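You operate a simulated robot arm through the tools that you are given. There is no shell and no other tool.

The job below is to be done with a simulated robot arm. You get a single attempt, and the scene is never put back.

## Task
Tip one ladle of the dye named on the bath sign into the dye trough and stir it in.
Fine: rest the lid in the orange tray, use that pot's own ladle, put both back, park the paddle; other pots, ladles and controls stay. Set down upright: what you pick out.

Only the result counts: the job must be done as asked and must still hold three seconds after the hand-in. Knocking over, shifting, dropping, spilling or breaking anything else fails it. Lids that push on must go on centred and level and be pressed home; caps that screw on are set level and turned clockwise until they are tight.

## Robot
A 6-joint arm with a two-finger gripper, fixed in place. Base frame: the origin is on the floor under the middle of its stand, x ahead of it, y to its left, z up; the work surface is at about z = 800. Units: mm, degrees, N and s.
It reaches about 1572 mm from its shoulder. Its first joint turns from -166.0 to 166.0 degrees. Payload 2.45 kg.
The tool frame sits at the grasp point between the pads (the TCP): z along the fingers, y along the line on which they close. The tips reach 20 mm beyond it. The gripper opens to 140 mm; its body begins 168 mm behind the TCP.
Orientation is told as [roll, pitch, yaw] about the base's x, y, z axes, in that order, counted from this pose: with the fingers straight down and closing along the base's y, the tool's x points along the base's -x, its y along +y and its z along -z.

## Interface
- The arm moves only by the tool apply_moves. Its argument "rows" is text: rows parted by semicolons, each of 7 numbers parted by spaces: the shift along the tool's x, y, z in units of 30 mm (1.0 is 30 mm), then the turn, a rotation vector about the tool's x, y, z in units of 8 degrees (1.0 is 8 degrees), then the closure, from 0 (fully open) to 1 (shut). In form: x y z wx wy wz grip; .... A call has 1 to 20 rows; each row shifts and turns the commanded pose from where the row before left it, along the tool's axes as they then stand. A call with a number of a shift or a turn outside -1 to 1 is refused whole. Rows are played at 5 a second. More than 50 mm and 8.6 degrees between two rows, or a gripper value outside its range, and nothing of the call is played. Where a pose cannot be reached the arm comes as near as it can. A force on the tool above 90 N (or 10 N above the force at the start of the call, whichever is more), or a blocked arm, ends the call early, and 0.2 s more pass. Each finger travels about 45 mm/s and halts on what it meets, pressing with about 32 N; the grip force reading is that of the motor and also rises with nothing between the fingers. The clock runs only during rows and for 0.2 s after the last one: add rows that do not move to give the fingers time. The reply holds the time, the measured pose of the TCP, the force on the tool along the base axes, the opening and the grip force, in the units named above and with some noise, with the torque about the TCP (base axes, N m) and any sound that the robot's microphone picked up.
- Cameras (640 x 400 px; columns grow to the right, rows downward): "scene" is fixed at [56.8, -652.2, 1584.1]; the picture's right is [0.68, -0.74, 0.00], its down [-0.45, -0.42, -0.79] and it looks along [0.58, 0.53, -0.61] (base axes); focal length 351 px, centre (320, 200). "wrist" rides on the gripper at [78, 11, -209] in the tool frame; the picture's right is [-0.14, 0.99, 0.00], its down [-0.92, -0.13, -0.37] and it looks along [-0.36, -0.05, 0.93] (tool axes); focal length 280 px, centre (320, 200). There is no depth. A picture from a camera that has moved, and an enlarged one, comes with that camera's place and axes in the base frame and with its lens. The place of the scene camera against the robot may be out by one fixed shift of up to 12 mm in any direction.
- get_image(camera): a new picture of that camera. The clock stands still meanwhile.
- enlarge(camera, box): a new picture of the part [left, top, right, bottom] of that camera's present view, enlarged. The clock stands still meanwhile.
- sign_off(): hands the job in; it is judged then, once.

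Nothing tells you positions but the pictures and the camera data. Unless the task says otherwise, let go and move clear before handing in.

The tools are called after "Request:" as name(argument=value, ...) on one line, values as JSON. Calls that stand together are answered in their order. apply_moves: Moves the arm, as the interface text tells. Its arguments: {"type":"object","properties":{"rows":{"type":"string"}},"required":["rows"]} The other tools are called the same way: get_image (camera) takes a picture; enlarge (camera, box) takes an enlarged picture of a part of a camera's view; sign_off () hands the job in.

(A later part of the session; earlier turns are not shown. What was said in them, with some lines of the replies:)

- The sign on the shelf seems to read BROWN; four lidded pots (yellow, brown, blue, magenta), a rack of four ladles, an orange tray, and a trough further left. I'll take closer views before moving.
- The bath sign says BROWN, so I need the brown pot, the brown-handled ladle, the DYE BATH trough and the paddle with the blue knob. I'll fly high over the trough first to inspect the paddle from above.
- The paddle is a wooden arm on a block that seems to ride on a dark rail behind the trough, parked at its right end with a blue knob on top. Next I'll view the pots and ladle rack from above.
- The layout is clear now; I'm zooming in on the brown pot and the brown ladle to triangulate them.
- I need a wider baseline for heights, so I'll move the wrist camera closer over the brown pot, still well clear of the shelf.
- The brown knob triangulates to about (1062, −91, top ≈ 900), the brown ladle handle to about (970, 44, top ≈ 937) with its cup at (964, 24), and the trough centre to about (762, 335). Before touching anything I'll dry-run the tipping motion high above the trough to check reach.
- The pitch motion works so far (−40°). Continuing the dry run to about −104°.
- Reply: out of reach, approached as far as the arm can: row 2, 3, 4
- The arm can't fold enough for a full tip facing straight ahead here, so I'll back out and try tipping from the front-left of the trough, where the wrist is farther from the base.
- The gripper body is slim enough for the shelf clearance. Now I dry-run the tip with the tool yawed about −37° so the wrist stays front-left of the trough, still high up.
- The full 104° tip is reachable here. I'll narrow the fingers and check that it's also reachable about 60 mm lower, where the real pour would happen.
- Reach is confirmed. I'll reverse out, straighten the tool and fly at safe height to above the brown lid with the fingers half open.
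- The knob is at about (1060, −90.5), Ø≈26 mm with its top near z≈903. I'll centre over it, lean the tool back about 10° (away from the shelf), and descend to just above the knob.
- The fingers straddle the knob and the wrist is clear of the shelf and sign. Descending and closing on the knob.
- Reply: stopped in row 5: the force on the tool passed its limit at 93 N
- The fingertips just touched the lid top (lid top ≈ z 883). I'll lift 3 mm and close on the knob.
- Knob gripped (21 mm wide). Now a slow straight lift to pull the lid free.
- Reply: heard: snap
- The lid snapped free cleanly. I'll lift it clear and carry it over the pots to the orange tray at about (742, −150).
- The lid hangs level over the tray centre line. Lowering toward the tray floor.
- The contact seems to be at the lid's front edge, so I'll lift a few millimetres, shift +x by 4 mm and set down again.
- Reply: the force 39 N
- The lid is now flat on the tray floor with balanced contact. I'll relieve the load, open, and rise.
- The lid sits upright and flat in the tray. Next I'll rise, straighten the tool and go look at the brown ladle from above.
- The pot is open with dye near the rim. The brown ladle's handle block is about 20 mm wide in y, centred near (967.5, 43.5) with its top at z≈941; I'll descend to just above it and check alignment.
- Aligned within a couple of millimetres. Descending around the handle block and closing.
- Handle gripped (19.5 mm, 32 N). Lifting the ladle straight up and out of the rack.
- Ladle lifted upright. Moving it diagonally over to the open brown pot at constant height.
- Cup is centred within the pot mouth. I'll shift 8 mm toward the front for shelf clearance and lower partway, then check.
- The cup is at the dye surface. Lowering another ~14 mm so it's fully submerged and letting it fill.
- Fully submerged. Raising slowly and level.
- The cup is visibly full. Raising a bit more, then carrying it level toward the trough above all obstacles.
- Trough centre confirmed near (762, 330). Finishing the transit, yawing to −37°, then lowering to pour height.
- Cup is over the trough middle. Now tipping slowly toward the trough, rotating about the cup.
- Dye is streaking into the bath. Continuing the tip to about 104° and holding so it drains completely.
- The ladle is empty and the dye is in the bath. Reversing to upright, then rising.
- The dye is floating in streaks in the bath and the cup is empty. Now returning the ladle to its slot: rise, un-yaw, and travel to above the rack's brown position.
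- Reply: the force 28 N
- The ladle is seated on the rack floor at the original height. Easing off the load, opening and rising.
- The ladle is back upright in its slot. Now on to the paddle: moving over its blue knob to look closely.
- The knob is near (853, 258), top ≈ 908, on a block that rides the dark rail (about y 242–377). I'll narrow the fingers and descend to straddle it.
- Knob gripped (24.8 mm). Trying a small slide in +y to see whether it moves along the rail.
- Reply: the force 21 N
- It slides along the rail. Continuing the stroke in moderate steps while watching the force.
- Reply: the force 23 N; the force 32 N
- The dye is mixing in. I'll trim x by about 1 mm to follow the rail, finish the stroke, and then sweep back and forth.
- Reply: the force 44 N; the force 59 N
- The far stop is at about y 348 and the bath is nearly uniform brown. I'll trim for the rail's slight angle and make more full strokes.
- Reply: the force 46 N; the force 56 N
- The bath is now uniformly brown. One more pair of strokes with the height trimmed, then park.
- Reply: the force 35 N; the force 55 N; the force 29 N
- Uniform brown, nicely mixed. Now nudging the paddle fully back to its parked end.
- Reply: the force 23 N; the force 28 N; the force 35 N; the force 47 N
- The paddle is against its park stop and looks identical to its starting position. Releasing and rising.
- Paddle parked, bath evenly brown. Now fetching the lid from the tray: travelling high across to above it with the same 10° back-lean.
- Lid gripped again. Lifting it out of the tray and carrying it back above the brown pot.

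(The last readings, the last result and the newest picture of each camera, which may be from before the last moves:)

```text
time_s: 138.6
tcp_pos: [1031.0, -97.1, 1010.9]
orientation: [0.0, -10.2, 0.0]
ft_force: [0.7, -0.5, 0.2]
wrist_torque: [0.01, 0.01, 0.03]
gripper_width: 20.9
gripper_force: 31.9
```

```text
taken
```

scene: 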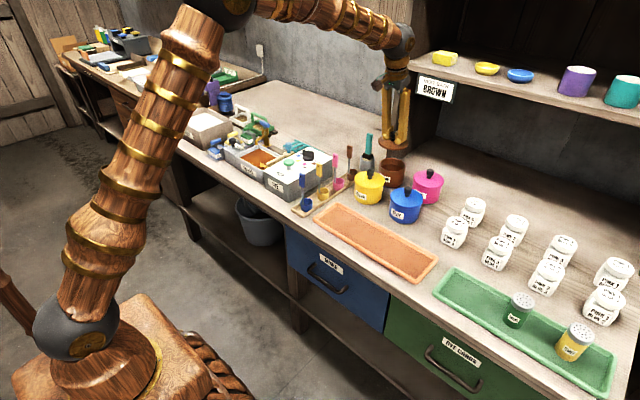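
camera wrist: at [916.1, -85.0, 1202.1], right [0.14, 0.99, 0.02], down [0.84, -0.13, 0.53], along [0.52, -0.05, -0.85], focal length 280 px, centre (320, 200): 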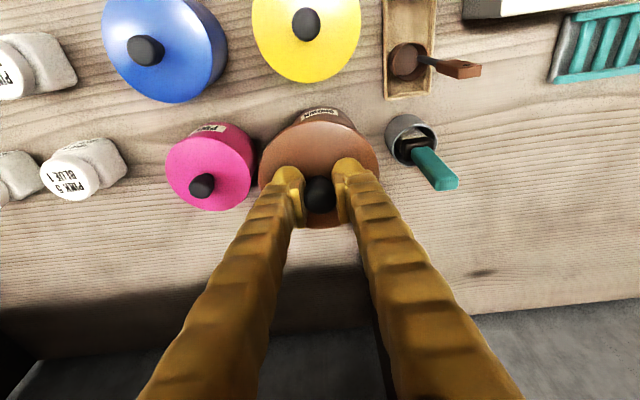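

Request:
apply_moves(rows="-0.5 0.12 0.085 0 0 0 0.97;-0.45 0.117 0.085 0 0 0 0.97;0.11 0 0.615 0 0 0 0.97;0.11 0 0.615 0 0 0 0.97;0.11 0 0.615 0 0 0 0.97;0.11 0 0.615 0 0 0 0.97;0 0 0 0 0 0 0.97;0 0 0 0 0 0 0.97")

Request:
apply_moves(rows="0 0 0 0 0 0 0.97")

Request:
apply_moves(rows="0 0 0 0 0 0 0.97")

Request:
enlarge(camera="wrist", box=[240, 80, 400, 240])

Request:
enlarge(camera="scene", box=[350, 110, 430, 190])

```text
time_s: 140.4
tcp_pos: [1060.7, -89.6, 937.8]
orientation: [0.1, -10.2, 0.0]
ft_force: [-0.4, 0.4, -0.6]
wrist_torque: [-0.02, -0.02, 0.0]
gripper_width: 21.2
gripper_force: 32.0
```

```text
time_s: 140.8
tcp_pos: [1060.8, -89.0, 937.7]
orientation: [0.0, -10.3, 0.0]
ft_force: [-0.3, 0.0, -0.5]
wrist_torque: [0.02, 0.03, 0.01]
gripper_width: 21.3
gripper_force: 32.0
```

```text
time_s: 141.2
tcp_pos: [1060.7, -90.1, 938.3]
orientation: [0.0, -10.2, 0.0]
ft_force: [-0.4, -0.6, -1.0]
wrist_torque: [-0.01, 0.01, 0.04]
gripper_width: 21.1
gripper_force: 32.0
```

```text
2.50 times, centred on (320, 160) of wrist
camera zoom: at [944.9, -78.0, 1128.8], right [0.14, 0.99, 0.02], down [0.84, -0.13, 0.53], along [0.52, -0.05, -0.85], focal length 701 px, centre (320, 300)
```

zoom: 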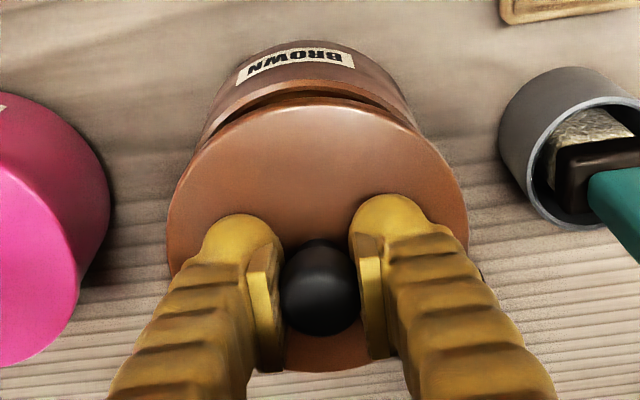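

```text
5.00 times, centred on (390, 150) of scene
camera zoom: at [56.8, -652.2, 1584.1], right [0.68, -0.74, 0.0], down [-0.45, -0.42, -0.79], along [0.58, 0.53, -0.61], focal length 1755 px, centre (-30, 450)
```

zoom: 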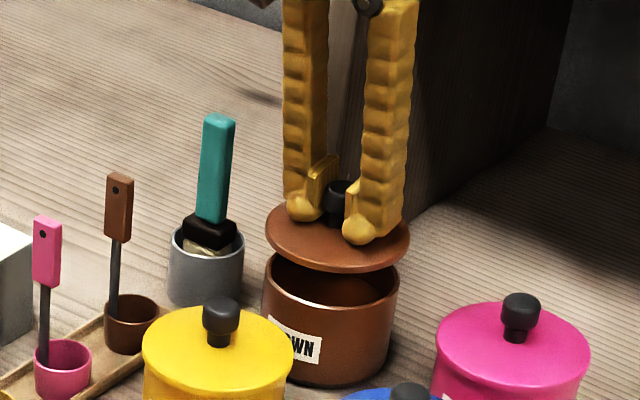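

Request:
apply_moves(rows="0.052 0 0.289 0 0 0 0.97;0.052 0 0.289 0 0 0 0.97;0 0 0 0 0 0 0.97;0 0 0 0 0 0 0.97")

Request:
apply_moves(rows="0 0 0 0 0 0 0.97")

Request:
enlarge(camera="scene", box=[350, 110, 430, 190])

Request:
enlarge(camera="wrist", box=[240, 80, 400, 240])

```text
time_s: 142.2
tcp_pos: [1059.2, -88.2, 919.8]
orientation: [0.0, -10.2, 0.0]
ft_force: [1.0, -0.5, -0.5]
wrist_torque: [-0.01, 0.01, -0.03]
gripper_width: 21.3
gripper_force: 31.8
```

```text
time_s: 142.6
tcp_pos: [1060.5, -88.9, 919.5]
orientation: [0.0, -10.2, 0.0]
ft_force: [0.0, -0.2, -0.7]
wrist_torque: [-0.01, 0.02, 0.0]
gripper_width: 20.9
gripper_force: 31.9
```

```text
5.00 times, centred on (390, 150) of scene
camera zoom: at [56.8, -652.2, 1584.1], right [0.68, -0.74, 0.0], down [-0.45, -0.42, -0.79], along [0.58, 0.53, -0.61], focal length 1755 px, centre (-30, 450)
```

zoom: 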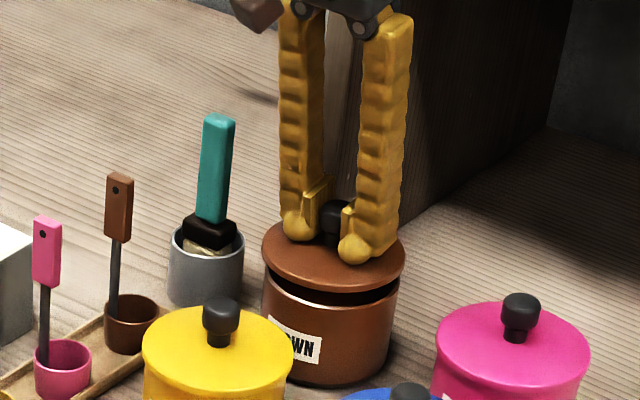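

```text
2.50 times, centred on (320, 160) of wrist
camera zoom: at [945.7, -76.7, 1111.5], right [0.14, 0.99, 0.02], down [0.84, -0.13, 0.53], along [0.52, -0.05, -0.85], focal length 701 px, centre (320, 300)
```

zoom: 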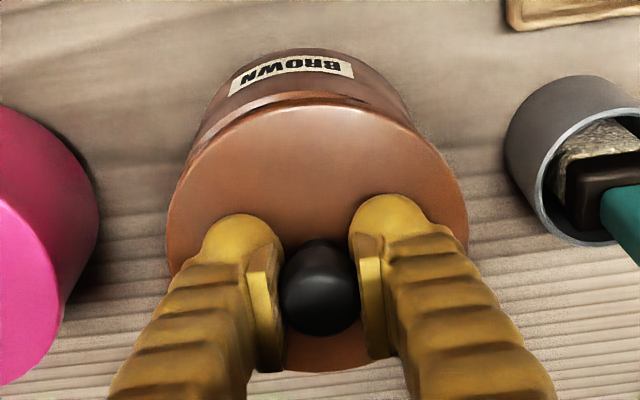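

The lid is about 1–2 mm off versus the removal image, so I'll correct (+1.2, −1.3) mm and lower toward the rim.

Request:
apply_moves(rows="-0.039 -0.043 0.007 0 0 0 0.97;0 0 0 0 0 0 0.97;0 0 0 0 0 0 0.97")

Request:
apply_moves(rows="0 0 0 0 0 0 0.97")

Request:
enlarge(camera="scene", box=[350, 110, 430, 190])

```text
time_s: 143.4
tcp_pos: [1060.6, -89.3, 919.6]
orientation: [-0.1, -10.2, 0.0]
ft_force: [-0.9, 0.8, -0.8]
wrist_torque: [-0.02, -0.02, -0.01]
gripper_width: 20.9
gripper_force: 31.7
```

```text
time_s: 143.8
tcp_pos: [1061.2, -89.6, 919.1]
orientation: [0.0, -10.2, -0.1]
ft_force: [0.4, -0.7, -0.4]
wrist_torque: [-0.02, -0.01, 0.01]
gripper_width: 20.8
gripper_force: 31.7
```

```text
5.00 times, centred on (390, 150) of scene
camera zoom: at [56.8, -652.2, 1584.1], right [0.68, -0.74, 0.0], down [-0.45, -0.42, -0.79], along [0.58, 0.53, -0.61], focal length 1755 px, centre (-30, 450)
```

zoom: 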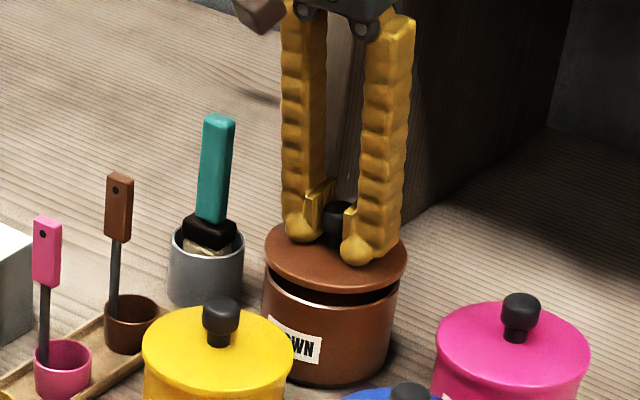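

Now matches the removal image. Lowering onto the pot in small steps, watching force and torque.

Request:
apply_moves(rows="0.018 0 0.1 0 0 0 0.97;0.018 0 0.1 0 0 0 0.97;0 0 0 0 0 0 0.97")

Request:
apply_moves(rows="0.0118 0 0.066 0 0 0 0.97;0 0 0 0 0 0 0.97")

Request:
apply_moves(rows="0.0118 0 0.066 0 0 0 0.97;0 0 0 0 0 0 0.97")

```text
time_s: 144.6
tcp_pos: [1062.1, -89.3, 913.2]
orientation: [0.0, -10.1, 0.0]
ft_force: [-0.5, 0.1, -1.0]
wrist_torque: [-0.03, 0.02, 0.02]
gripper_width: 21.0
gripper_force: 31.8
```

```text
time_s: 145.2
tcp_pos: [1061.4, -89.0, 910.6]
orientation: [0.0, -10.2, 0.1]
ft_force: [-0.4, 0.3, -0.5]
wrist_torque: [0.05, -0.01, -0.01]
gripper_width: 21.4
gripper_force: 32.0
```

```text
time_s: 145.8
tcp_pos: [1060.9, -89.5, 909.3]
orientation: [0.0, -10.2, 0.1]
ft_force: [0.1, -0.3, -0.1]
wrist_torque: [0.02, -0.05, 0.03]
gripper_width: 21.3
gripper_force: 32.4
```

Request:
apply_moves(rows="0.0118 0 0.066 0 0 0 0.97;0 0 0 0 0 0 0.97")

Request:
apply_moves(rows="0.0059 0 0.033 0 0 0 0.97;0 0 0 0 0 0 0.97")

Request:
apply_moves(rows="0.0059 0 0.033 0 0 0 0.97;0 0 0 0 0 0 0.97")

```text
time_s: 146.4
tcp_pos: [1062.0, -88.7, 907.2]
orientation: [0.0, -10.2, 0.0]
ft_force: [-0.1, 0.6, -1.0]
wrist_torque: [-0.01, 0.0, -0.01]
gripper_width: 20.9
gripper_force: 32.2
```

```text
time_s: 147.0
tcp_pos: [1060.7, -89.3, 906.6]
orientation: [0.0, -10.2, -0.1]
ft_force: [-2.1, -0.8, 1.3]
wrist_torque: [0.02, 0.01, 0.04]
gripper_width: 21.2
gripper_force: 32.0
```

```text
time_s: 147.6
tcp_pos: [1061.3, -89.1, 905.3]
orientation: [0.0, -10.3, -0.1]
ft_force: [0.2, 0.0, -0.1]
wrist_torque: [-0.01, 0.06, -0.01]
gripper_width: 21.3
gripper_force: 32.1
```

Request:
apply_moves(rows="0.0059 0 0.033 0 0 0 0.97;0 0 0 0 0 0 0.97")

Request:
apply_moves(rows="0.0059 0 0.033 0 0 0 0.97;0 0 0 0 0 0 0.97")

Request:
apply_moves(rows="0.0059 0 0.033 0 0 0 0.97;0 0 0 0 0 0 0.97")

Request:
enlarge(camera="scene", box=[350, 110, 430, 190])

```text
time_s: 148.2
tcp_pos: [1062.0, -90.9, 906.1]
orientation: [0.1, -10.2, 0.0]
ft_force: [-0.6, 0.1, -0.6]
wrist_torque: [0.0, -0.02, 0.03]
gripper_width: 21.0
gripper_force: 31.7
```

```text
time_s: 148.8
tcp_pos: [1062.0, -90.6, 905.6]
orientation: [-0.1, -10.3, 0.0]
ft_force: [-5.2, -0.4, 24.3]
wrist_torque: [0.01, 0.03, -0.03]
gripper_width: 21.2
gripper_force: 31.8
```

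```text
time_s: 149.4
tcp_pos: [1061.5, -91.1, 904.6]
orientation: [-0.1, -10.4, -0.1]
ft_force: [-4.5, 1.3, 48.2]
wrist_torque: [0.0, 0.07, 0.02]
gripper_width: 20.9
gripper_force: 31.4
```

```text
5.00 times, centred on (390, 150) of scene
camera zoom: at [56.8, -652.2, 1584.1], right [0.68, -0.74, 0.0], down [-0.45, -0.42, -0.79], along [0.58, 0.53, -0.61], focal length 1755 px, centre (-30, 450)
```

zoom: 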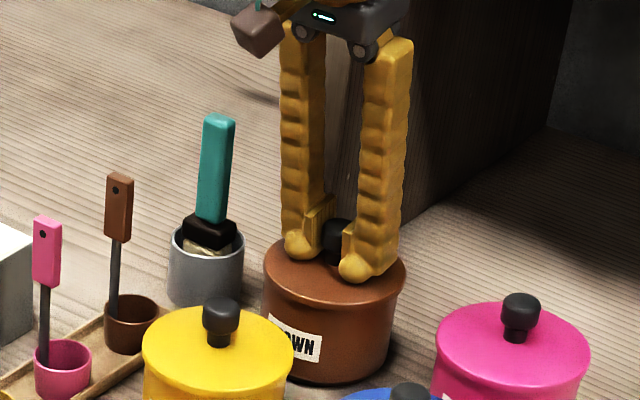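

Flat contact at 48 N with almost no torque but no snap yet. Pressing a bit further in small steps to seat it home.

Request:
apply_moves(rows="0.0059 0 0.033 0 0 0 0.97;0 0 0 0 0 0 0.97")

Request:
apply_moves(rows="0.0042 0 0.023 0 0 0 0.97;0 0 0 0 0 0 0.97")

```text
time_s: 150.0
tcp_pos: [1061.8, -91.3, 903.5]
orientation: [-0.1, -10.5, 0.0]
ft_force: [-3.1, 1.9, 71.5]
wrist_torque: [0.13, 0.3, -0.01]
gripper_width: 21.0
gripper_force: 31.8
```

```text
time_s: 150.6
tcp_pos: [1062.0, -89.9, 903.7]
orientation: [-0.1, -10.5, 0.0]
ft_force: [6.8, 3.5, 77.8]
wrist_torque: [0.11, 0.31, -0.02]
gripper_width: 20.9
gripper_force: 32.2
```

Request:
enlarge(camera="scene", box=[370, 145, 420, 190])

Request:
enlarge(camera="wrist", box=[240, 80, 400, 240])

```text
8.89 times, centred on (395, 168) of scene
camera zoom: at [56.8, -652.2, 1584.1], right [0.68, -0.74, 0.0], down [-0.45, -0.42, -0.79], along [0.58, 0.53, -0.61], focal length 3120 px, centre (-347, 489)
```

zoom: 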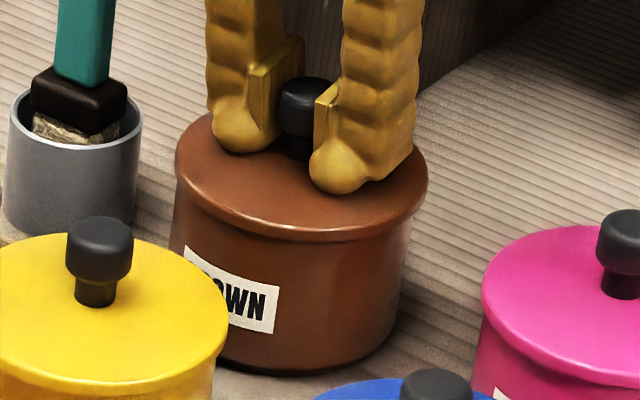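

```text
2.50 times, centred on (320, 160) of wrist
camera zoom: at [945.8, -79.2, 1094.6], right [0.14, 0.99, 0.02], down [0.84, -0.13, 0.53], along [0.53, -0.05, -0.85], focal length 701 px, centre (320, 300)
```

zoom: 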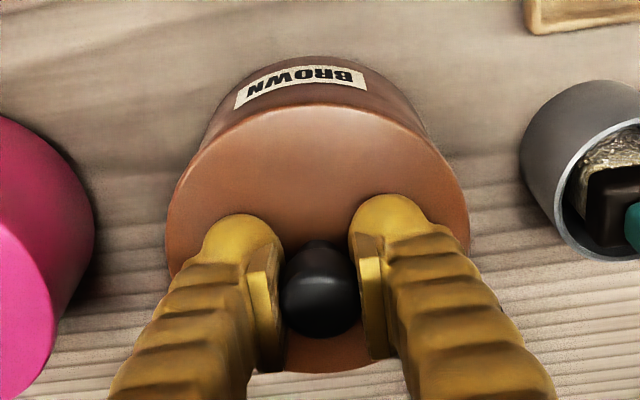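

Request:
enlarge(camera="scene", box=[335, 125, 415, 195])

```text
5.71 times, centred on (375, 160) of scene
camera zoom: at [56.8, -652.2, 1584.1], right [0.68, -0.74, 0.0], down [-0.45, -0.42, -0.79], along [0.58, 0.53, -0.61], focal length 2005 px, centre (6, 429)
```

zoom: 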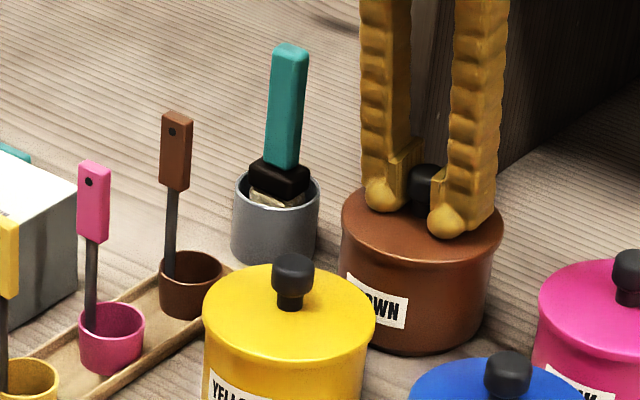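

The pot hasn't moved and the lid looks down at its original height, but I heard no snap. I'll test whether it's latched by easing up and checking for a holding force.

Request:
apply_moves(rows="-0.0118 0 -0.066 0 0 0 0.97;0 0 0 0 0 0 0.97")

Request:
apply_moves(rows="-0.0088 0 -0.05 0 0 0 0.97;0 0 0 0 0 0 0.97")

Request:
apply_moves(rows="-0.003 0 -0.017 0 0 0 0.97;0 0 0 0 0 0 0.97")

```text
time_s: 151.2
tcp_pos: [1060.2, -90.0, 903.4]
orientation: [-0.2, -10.4, 0.0]
ft_force: [11.0, 5.0, 67.8]
wrist_torque: [0.16, 0.25, -0.05]
gripper_width: 21.2
gripper_force: 32.1
```

```text
time_s: 151.8
tcp_pos: [1060.3, -90.6, 903.8]
orientation: [0.0, -10.2, 0.1]
ft_force: [14.2, 3.8, 49.4]
wrist_torque: [0.09, 0.16, 0.07]
gripper_width: 20.7
gripper_force: 32.0
```

```text
time_s: 152.4
tcp_pos: [1061.7, -89.9, 903.5]
orientation: [0.0, -10.1, 0.0]
ft_force: [8.7, -3.1, 26.0]
wrist_torque: [-0.08, 0.27, 0.03]
gripper_width: 21.2
gripper_force: 32.0
```

Request:
apply_moves(rows="-0.003 0 -0.017 0 0 0 0.97;0 0 0 0 0 0 0.97")

Request:
apply_moves(rows="-0.003 0 -0.017 0 0 0 0.97;0 0 0 0 0 0 0.97")

Request:
apply_moves(rows="-0.003 0 -0.017 0 0 0 0.97;0 0 0 0 0 0 0.97")

```text
time_s: 153.0
tcp_pos: [1060.2, -91.0, 903.4]
orientation: [0.1, -10.1, 0.0]
ft_force: [1.3, -4.1, 10.4]
wrist_torque: [-0.03, 0.35, 0.12]
gripper_width: 20.9
gripper_force: 31.8
```

```text
time_s: 153.6
tcp_pos: [1061.7, -89.5, 904.9]
orientation: [0.0, -10.2, 0.1]
ft_force: [-0.1, 0.5, -0.7]
wrist_torque: [0.03, 0.02, -0.01]
gripper_width: 20.9
gripper_force: 31.9
```

```text
time_s: 154.2
tcp_pos: [1061.3, -89.8, 905.5]
orientation: [-0.1, -10.2, 0.1]
ft_force: [-0.5, -0.2, -0.5]
wrist_torque: [-0.01, 0.02, -0.01]
gripper_width: 21.0
gripper_force: 32.6
```

Request:
get_image(camera="wrist")

Request:
enlarge(camera="wrist", box=[250, 90, 390, 180])

Request:
enlarge(camera="scene", box=[350, 110, 430, 190])

```text
taken
camera wrist: at [946.5, -78.6, 1097.0], right [0.14, 0.99, 0.02], down [0.84, -0.13, 0.53], along [0.52, -0.05, -0.85], focal length 280 px, centre (320, 200)
```

wrist: 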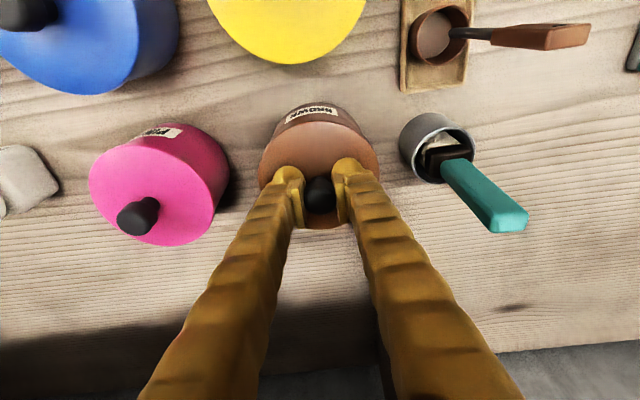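

```text
4.44 times, centred on (320, 135) of wrist
camera zoom: at [946.5, -78.6, 1097.0], right [0.14, 0.99, 0.02], down [0.84, -0.13, 0.53], along [0.52, -0.05, -0.85], focal length 1246 px, centre (320, 489)
```

zoom: 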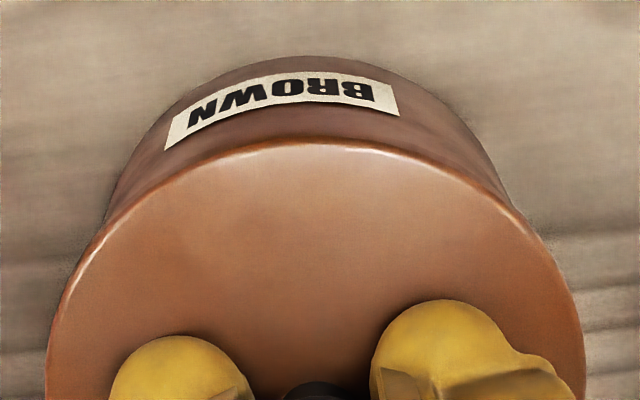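

```text
5.00 times, centred on (390, 150) of scene
camera zoom: at [56.8, -652.2, 1584.1], right [0.68, -0.74, 0.0], down [-0.45, -0.42, -0.79], along [0.58, 0.53, -0.61], focal length 1755 px, centre (-30, 450)
```

zoom: 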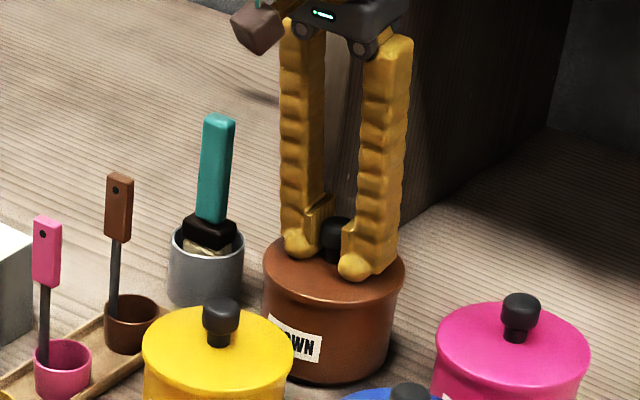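

The lid lifts freely, so it's in place but not latched. I'll let it rest on the pot, release it, and inspect before pressing it home from above.

Request:
apply_moves(rows="0.006 0 0.033 0 0 0 0.97;0.003 0 0.015 0 0 0 0.97;0 0 0 0 0 0 0.97")

Request:
apply_moves(rows="0 0 0 0 0 0 0.9;0 0 0 0 0 0 0.8;0 0 0 0 0 0 0.7;0 0 0 0 0 0 0.6;0 0 0 0 0 0 0.55;0 0 0 0 0 0 0.55;-0.09 0 -0.49 0 0 0 0.55;-0.17 0 -0.96 0 0 0 0.55;-0.17 0 -0.96 0 0 0 0.55;0 0 0 0 0 0 0.55")

Request:
enlarge(camera="scene", box=[335, 125, 415, 195])

Request:
enlarge(camera="scene", box=[370, 145, 420, 190])

Request:
get_image(camera="wrist")

```text
time_s: 155.0
tcp_pos: [1060.7, -89.3, 904.9]
orientation: [0.1, -10.3, 0.0]
ft_force: [0.0, -0.1, 1.5]
wrist_torque: [-0.01, 0.07, -0.01]
gripper_width: 21.1
gripper_force: 32.0
```

```text
time_s: 157.2
tcp_pos: [1063.7, -89.1, 977.9]
orientation: [0.1, -10.2, 0.0]
ft_force: [-0.2, -0.3, -0.3]
wrist_torque: [0.01, 0.0, 0.01]
gripper_width: 63.2
gripper_force: 0.0
heard: snap
```

```text
5.71 times, centred on (375, 160) of scene
camera zoom: at [56.8, -652.2, 1584.1], right [0.68, -0.74, 0.0], down [-0.45, -0.42, -0.79], along [0.58, 0.53, -0.61], focal length 2005 px, centre (6, 429)
```

zoom: 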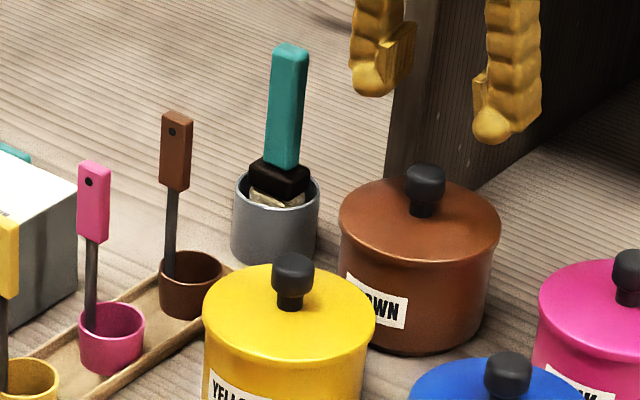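

```text
8.89 times, centred on (395, 168) of scene
camera zoom: at [56.8, -652.2, 1584.1], right [0.68, -0.74, 0.0], down [-0.45, -0.42, -0.79], along [0.58, 0.53, -0.61], focal length 3120 px, centre (-347, 489)
```

zoom: 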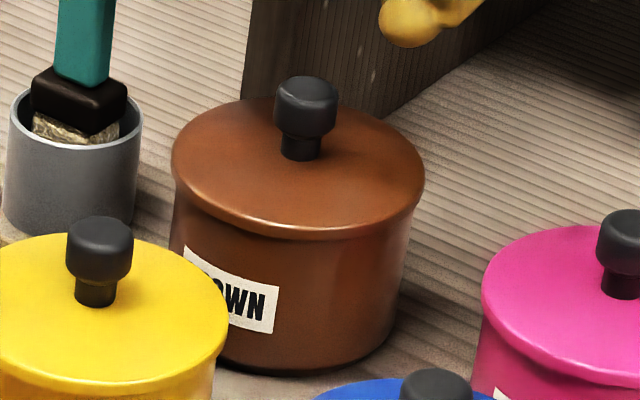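

```text
taken
camera wrist: at [948.7, -78.5, 1170.0], right [0.14, 0.99, 0.02], down [0.84, -0.13, 0.53], along [0.52, -0.05, -0.85], focal length 280 px, centre (320, 200)
```

wrist: 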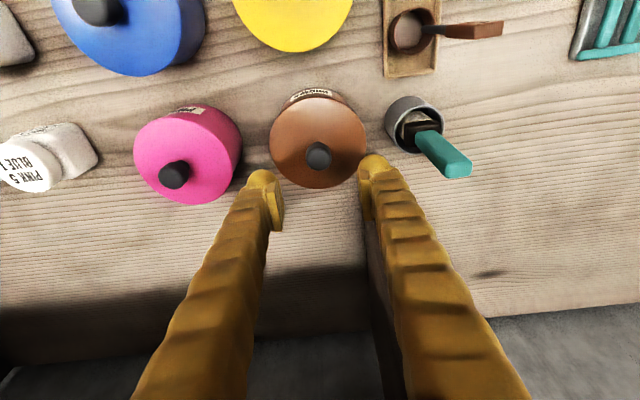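

A snap was heard as I let go, and the lid now sits exactly where it was at the start. To be sure it's fully home I'll press gently on top of the knob with closed fingers.

Request:
apply_moves(rows="0 0 0 0 0 0 0.7;0 0 0 0 0 0 0.85;0 0 0 0 0 0 1;0 0 0 0 0 0 1;0 0 0 0 0 0 1;0 0 0 0 0 0 1")

Request:
apply_moves(rows="0 0 0 0 0 0 1")

Request:
enlarge(camera="wrist", box=[240, 80, 400, 240])

Request:
enlarge(camera="scene", box=[350, 110, 430, 190])

```text
time_s: 158.6
tcp_pos: [1063.8, -88.7, 979.2]
orientation: [0.0, -10.3, 0.0]
ft_force: [-0.9, -0.4, -0.3]
wrist_torque: [0.0, 0.01, -0.01]
gripper_width: 0.0
gripper_force: 29.1
```

```text
time_s: 159.0
tcp_pos: [1064.5, -88.6, 977.5]
orientation: [0.0, -10.2, 0.1]
ft_force: [-0.9, -1.4, -0.4]
wrist_torque: [0.01, 0.01, 0.0]
gripper_width: 0.0
gripper_force: 29.2
```

```text
2.50 times, centred on (320, 160) of wrist
camera zoom: at [948.7, -78.5, 1169.9], right [0.14, 0.99, 0.02], down [0.84, -0.13, 0.53], along [0.52, -0.05, -0.85], focal length 701 px, centre (320, 300)
```

zoom: 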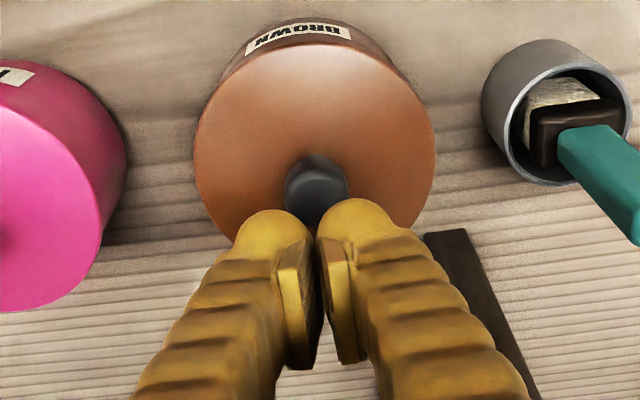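

```text
5.00 times, centred on (390, 150) of scene
camera zoom: at [56.8, -652.2, 1584.1], right [0.68, -0.74, 0.0], down [-0.45, -0.42, -0.79], along [0.58, 0.53, -0.61], focal length 1755 px, centre (-30, 450)
```

zoom: 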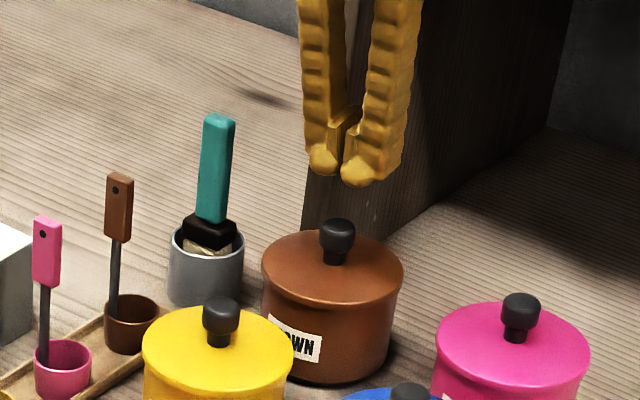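

Request:
apply_moves(rows="0.213 -0.04 -0.038 0 0 0 1;0.118 0 0.656 0 0 0 1;0.118 0 0.656 0 0 0 1;0 0 0 0 0 0 1;0 0 0 0 0 0 1")

Request:
enlarge(camera="scene", box=[350, 110, 430, 190])

Request:
enlarge(camera="wrist", box=[240, 80, 400, 240])

```text
time_s: 160.2
tcp_pos: [1055.4, -91.6, 937.1]
orientation: [0.0, -10.3, 0.0]
ft_force: [-0.1, -0.2, 0.4]
wrist_torque: [0.03, 0.01, 0.02]
gripper_width: 0.0
gripper_force: 28.9
```

```text
5.00 times, centred on (390, 150) of scene
camera zoom: at [56.8, -652.2, 1584.1], right [0.68, -0.74, 0.0], down [-0.45, -0.42, -0.79], along [0.58, 0.53, -0.61], focal length 1755 px, centre (-30, 450)
```

zoom: 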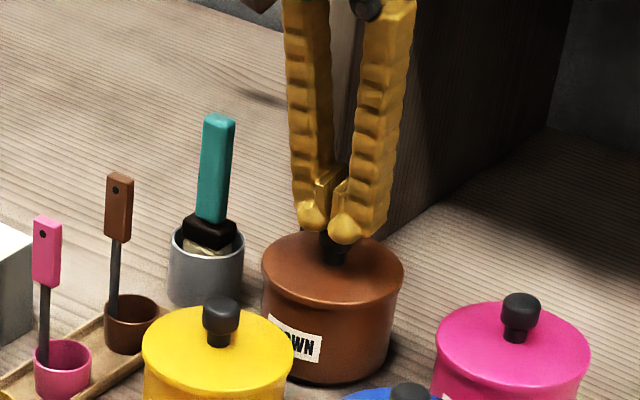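

```text
2.50 times, centred on (320, 160) of wrist
camera zoom: at [940.4, -79.7, 1127.5], right [0.14, 0.99, 0.02], down [0.84, -0.13, 0.53], along [0.52, -0.05, -0.85], focal length 701 px, centre (320, 300)
```

zoom: 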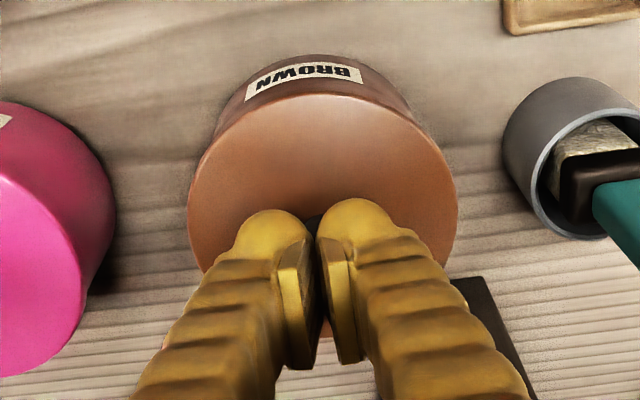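

Request:
apply_moves(rows="0.0177 0 0.098 0 0 0 1;0 0 0 0 0 0 1")

Request:
apply_moves(rows="0.0177 0 0.098 0 0 0 1;0 0 0 0 0 0 1")

Request:
enlarge(camera="scene", box=[370, 145, 420, 190])

```text
time_s: 160.8
tcp_pos: [1055.2, -89.9, 935.3]
orientation: [0.1, -10.3, 0.1]
ft_force: [-3.5, 3.0, 10.9]
wrist_torque: [0.18, 0.12, 0.06]
gripper_width: 0.0
gripper_force: 30.0
```

```text
time_s: 161.4
tcp_pos: [1054.4, -90.3, 933.8]
orientation: [-0.1, -10.4, 0.0]
ft_force: [-7.5, 0.3, 49.2]
wrist_torque: [0.39, 0.35, 0.05]
gripper_width: 6.1
gripper_force: 29.7
```

```text
8.89 times, centred on (395, 168) of scene
camera zoom: at [56.8, -652.2, 1584.1], right [0.68, -0.74, 0.0], down [-0.45, -0.42, -0.79], along [0.58, 0.53, -0.61], focal length 3120 px, centre (-347, 489)
```

zoom: 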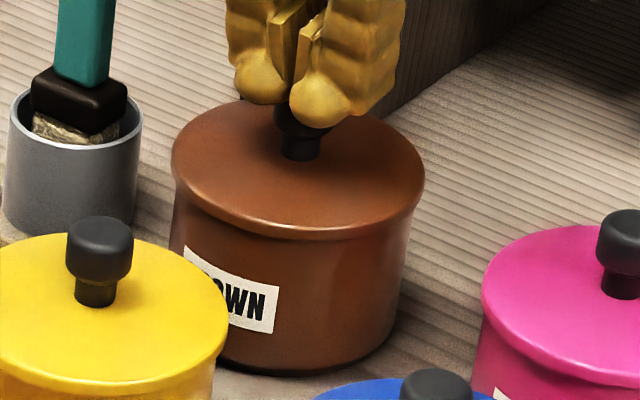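

The closed fingers pressed the knob with about 49 N and nothing moved or snapped further, so the lid is home. Retreating upward.

Request:
apply_moves(rows="-0.03 0 -0.16 0 0 0 1;-0.06 0 -0.33 0 0 0 1;-0.17 0 -0.96 0 0 0 1;-0.17 0 -0.96 0 0 0 1;-0.17 0 -0.96 0 0 0 1;0.5 0 -0.1 0 0 0 1;0.5 0 -0.1 0 0 0 1;0.9 0 -0.16 0 0 0 0.6;0.9 0 -0.16 0 0 0 0.6;0.9 0 -0.16 0 0 0 0.6;0.9 0 -0.16 0 0 0 0.6;0.9 0 -0.16 0 0 0 0.6;0 0 0 0 0.64 0 0.6;0 0 0 0 0.64 0 0.6;0 0 0 0 0 0 0.6")

Request:
enlarge(camera="scene", box=[335, 125, 415, 195])

Request:
get_image(camera="scene")

Request:
get_image(camera="wrist")

```text
time_s: 164.6
tcp_pos: [888.0, -89.8, 1036.4]
orientation: [-0.1, 0.2, 0.0]
ft_force: [0.4, 0.4, -0.9]
wrist_torque: [0.02, 0.01, -0.02]
gripper_width: 56.0
gripper_force: 0.1
```

```text
5.71 times, centred on (375, 160) of scene
camera zoom: at [56.8, -652.2, 1584.1], right [0.68, -0.74, 0.0], down [-0.45, -0.42, -0.79], along [0.58, 0.53, -0.61], focal length 2005 px, centre (6, 429)
```

zoom: 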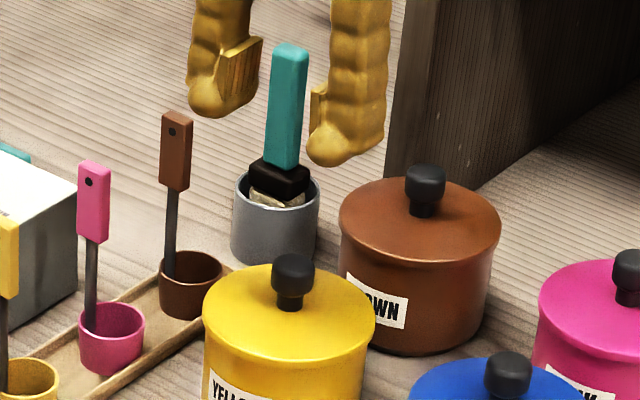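

```text
taken
```

scene: 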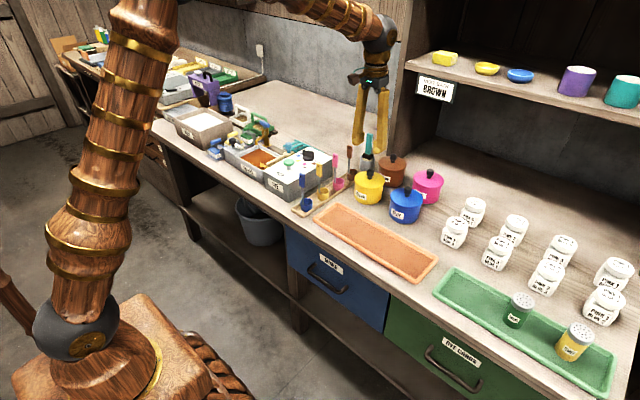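

```text
taken
camera wrist: at [808.2, -78.8, 1244.9], right [0.14, 0.99, 0.0], down [0.92, -0.13, 0.37], along [0.36, -0.05, -0.93], focal length 280 px, centre (320, 200)
```

wrist: 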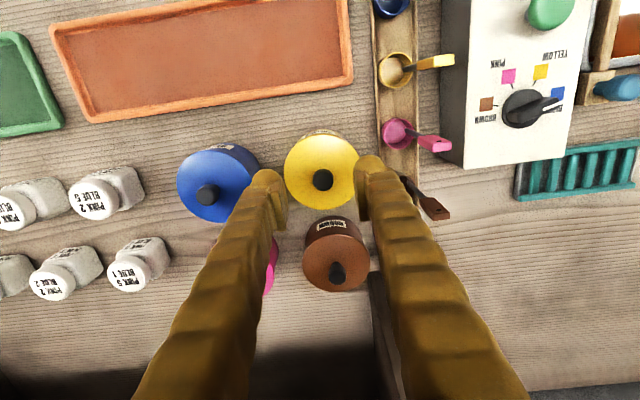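

Lid, ladle and pots match the starting picture. One last check of the trough, paddle and surroundings for drips before handing in.

Request:
enlarge(camera="scene", box=[200, 110, 350, 220])

Request:
enlarge(camera="scene", box=[320, 150, 460, 250])

Request:
apply_moves(rows="0.8 0 -0.6 0 0 0 0.6;0.9 0 -0.6 0 0 0 0.6;0.9 0 -0.6 0 0 0 0.6;0 0 0 0 0 0 0.6")

Request:
get_image(camera="wrist")

```text
3.64 times, centred on (275, 165) of scene
camera zoom: at [56.8, -652.2, 1584.1], right [0.68, -0.74, 0.0], down [-0.45, -0.42, -0.79], along [0.58, 0.53, -0.61], focal length 1276 px, centre (484, 327)
```

zoom: 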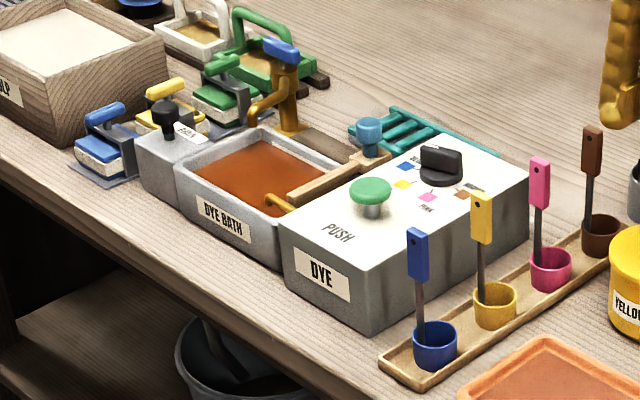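

```text
4.00 times, centred on (390, 200) of scene
camera zoom: at [56.8, -652.2, 1584.1], right [0.68, -0.74, 0.0], down [-0.45, -0.42, -0.79], along [0.58, 0.53, -0.61], focal length 1404 px, centre (40, 200)
```

zoom: 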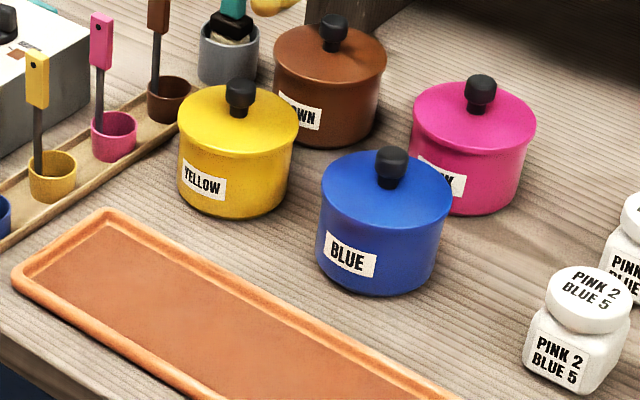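

```text
time_s: 165.6
tcp_pos: [808.6, -92.5, 1088.9]
orientation: [0.0, 0.0, 0.0]
ft_force: [0.1, -0.8, -0.2]
wrist_torque: [0.04, 0.02, 0.01]
gripper_width: 56.0
gripper_force: 0.2
```

```text
taken
camera wrist: at [728.8, -81.4, 1298.2], right [0.14, 0.99, 0.0], down [0.92, -0.13, 0.37], along [0.36, -0.05, -0.93], focal length 280 px, centre (320, 200)
```

wrist: 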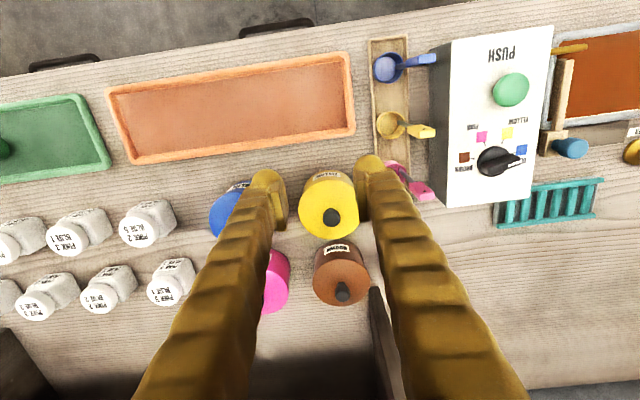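

Everything looks right: the bath is evenly brown, the paddle is parked, the brown ladle stands upright in its slot, the lid is snapped on the brown pot, and I see no drips. The arm is clear, so I'm handing in.

Request:
sign_off()

```text
The job is handed in.
```

I tipped one full ladle of brown dye into the dye bath and stirred it in with several paddle strokes. I then handed the job in; the reply only confirmed the hand-in, so I don't know the verdict.

- **Bath:** the sign read BROWN, and the trough is now an even brown. I saw no drips around the trough or pots.
- **Ladle:** the brown ladle is back upright in its rack slot, within about 1–2 mm of where it started.
- **Paddle:** it is parked against its end stop, where it started.
- **Lid:** it rested upright in the orange tray and is now back on the brown pot, in the same position as at the start. When I pressed it on at up to 78 N there was no snap, and a small lift showed it was loose. It snapped when I let go, and a further press of about 49 N moved nothing. I did not repeat the lift test after the snap.
- **Everything else:** the other pots, ladles and controls look unmoved. The arm is clear of the table.
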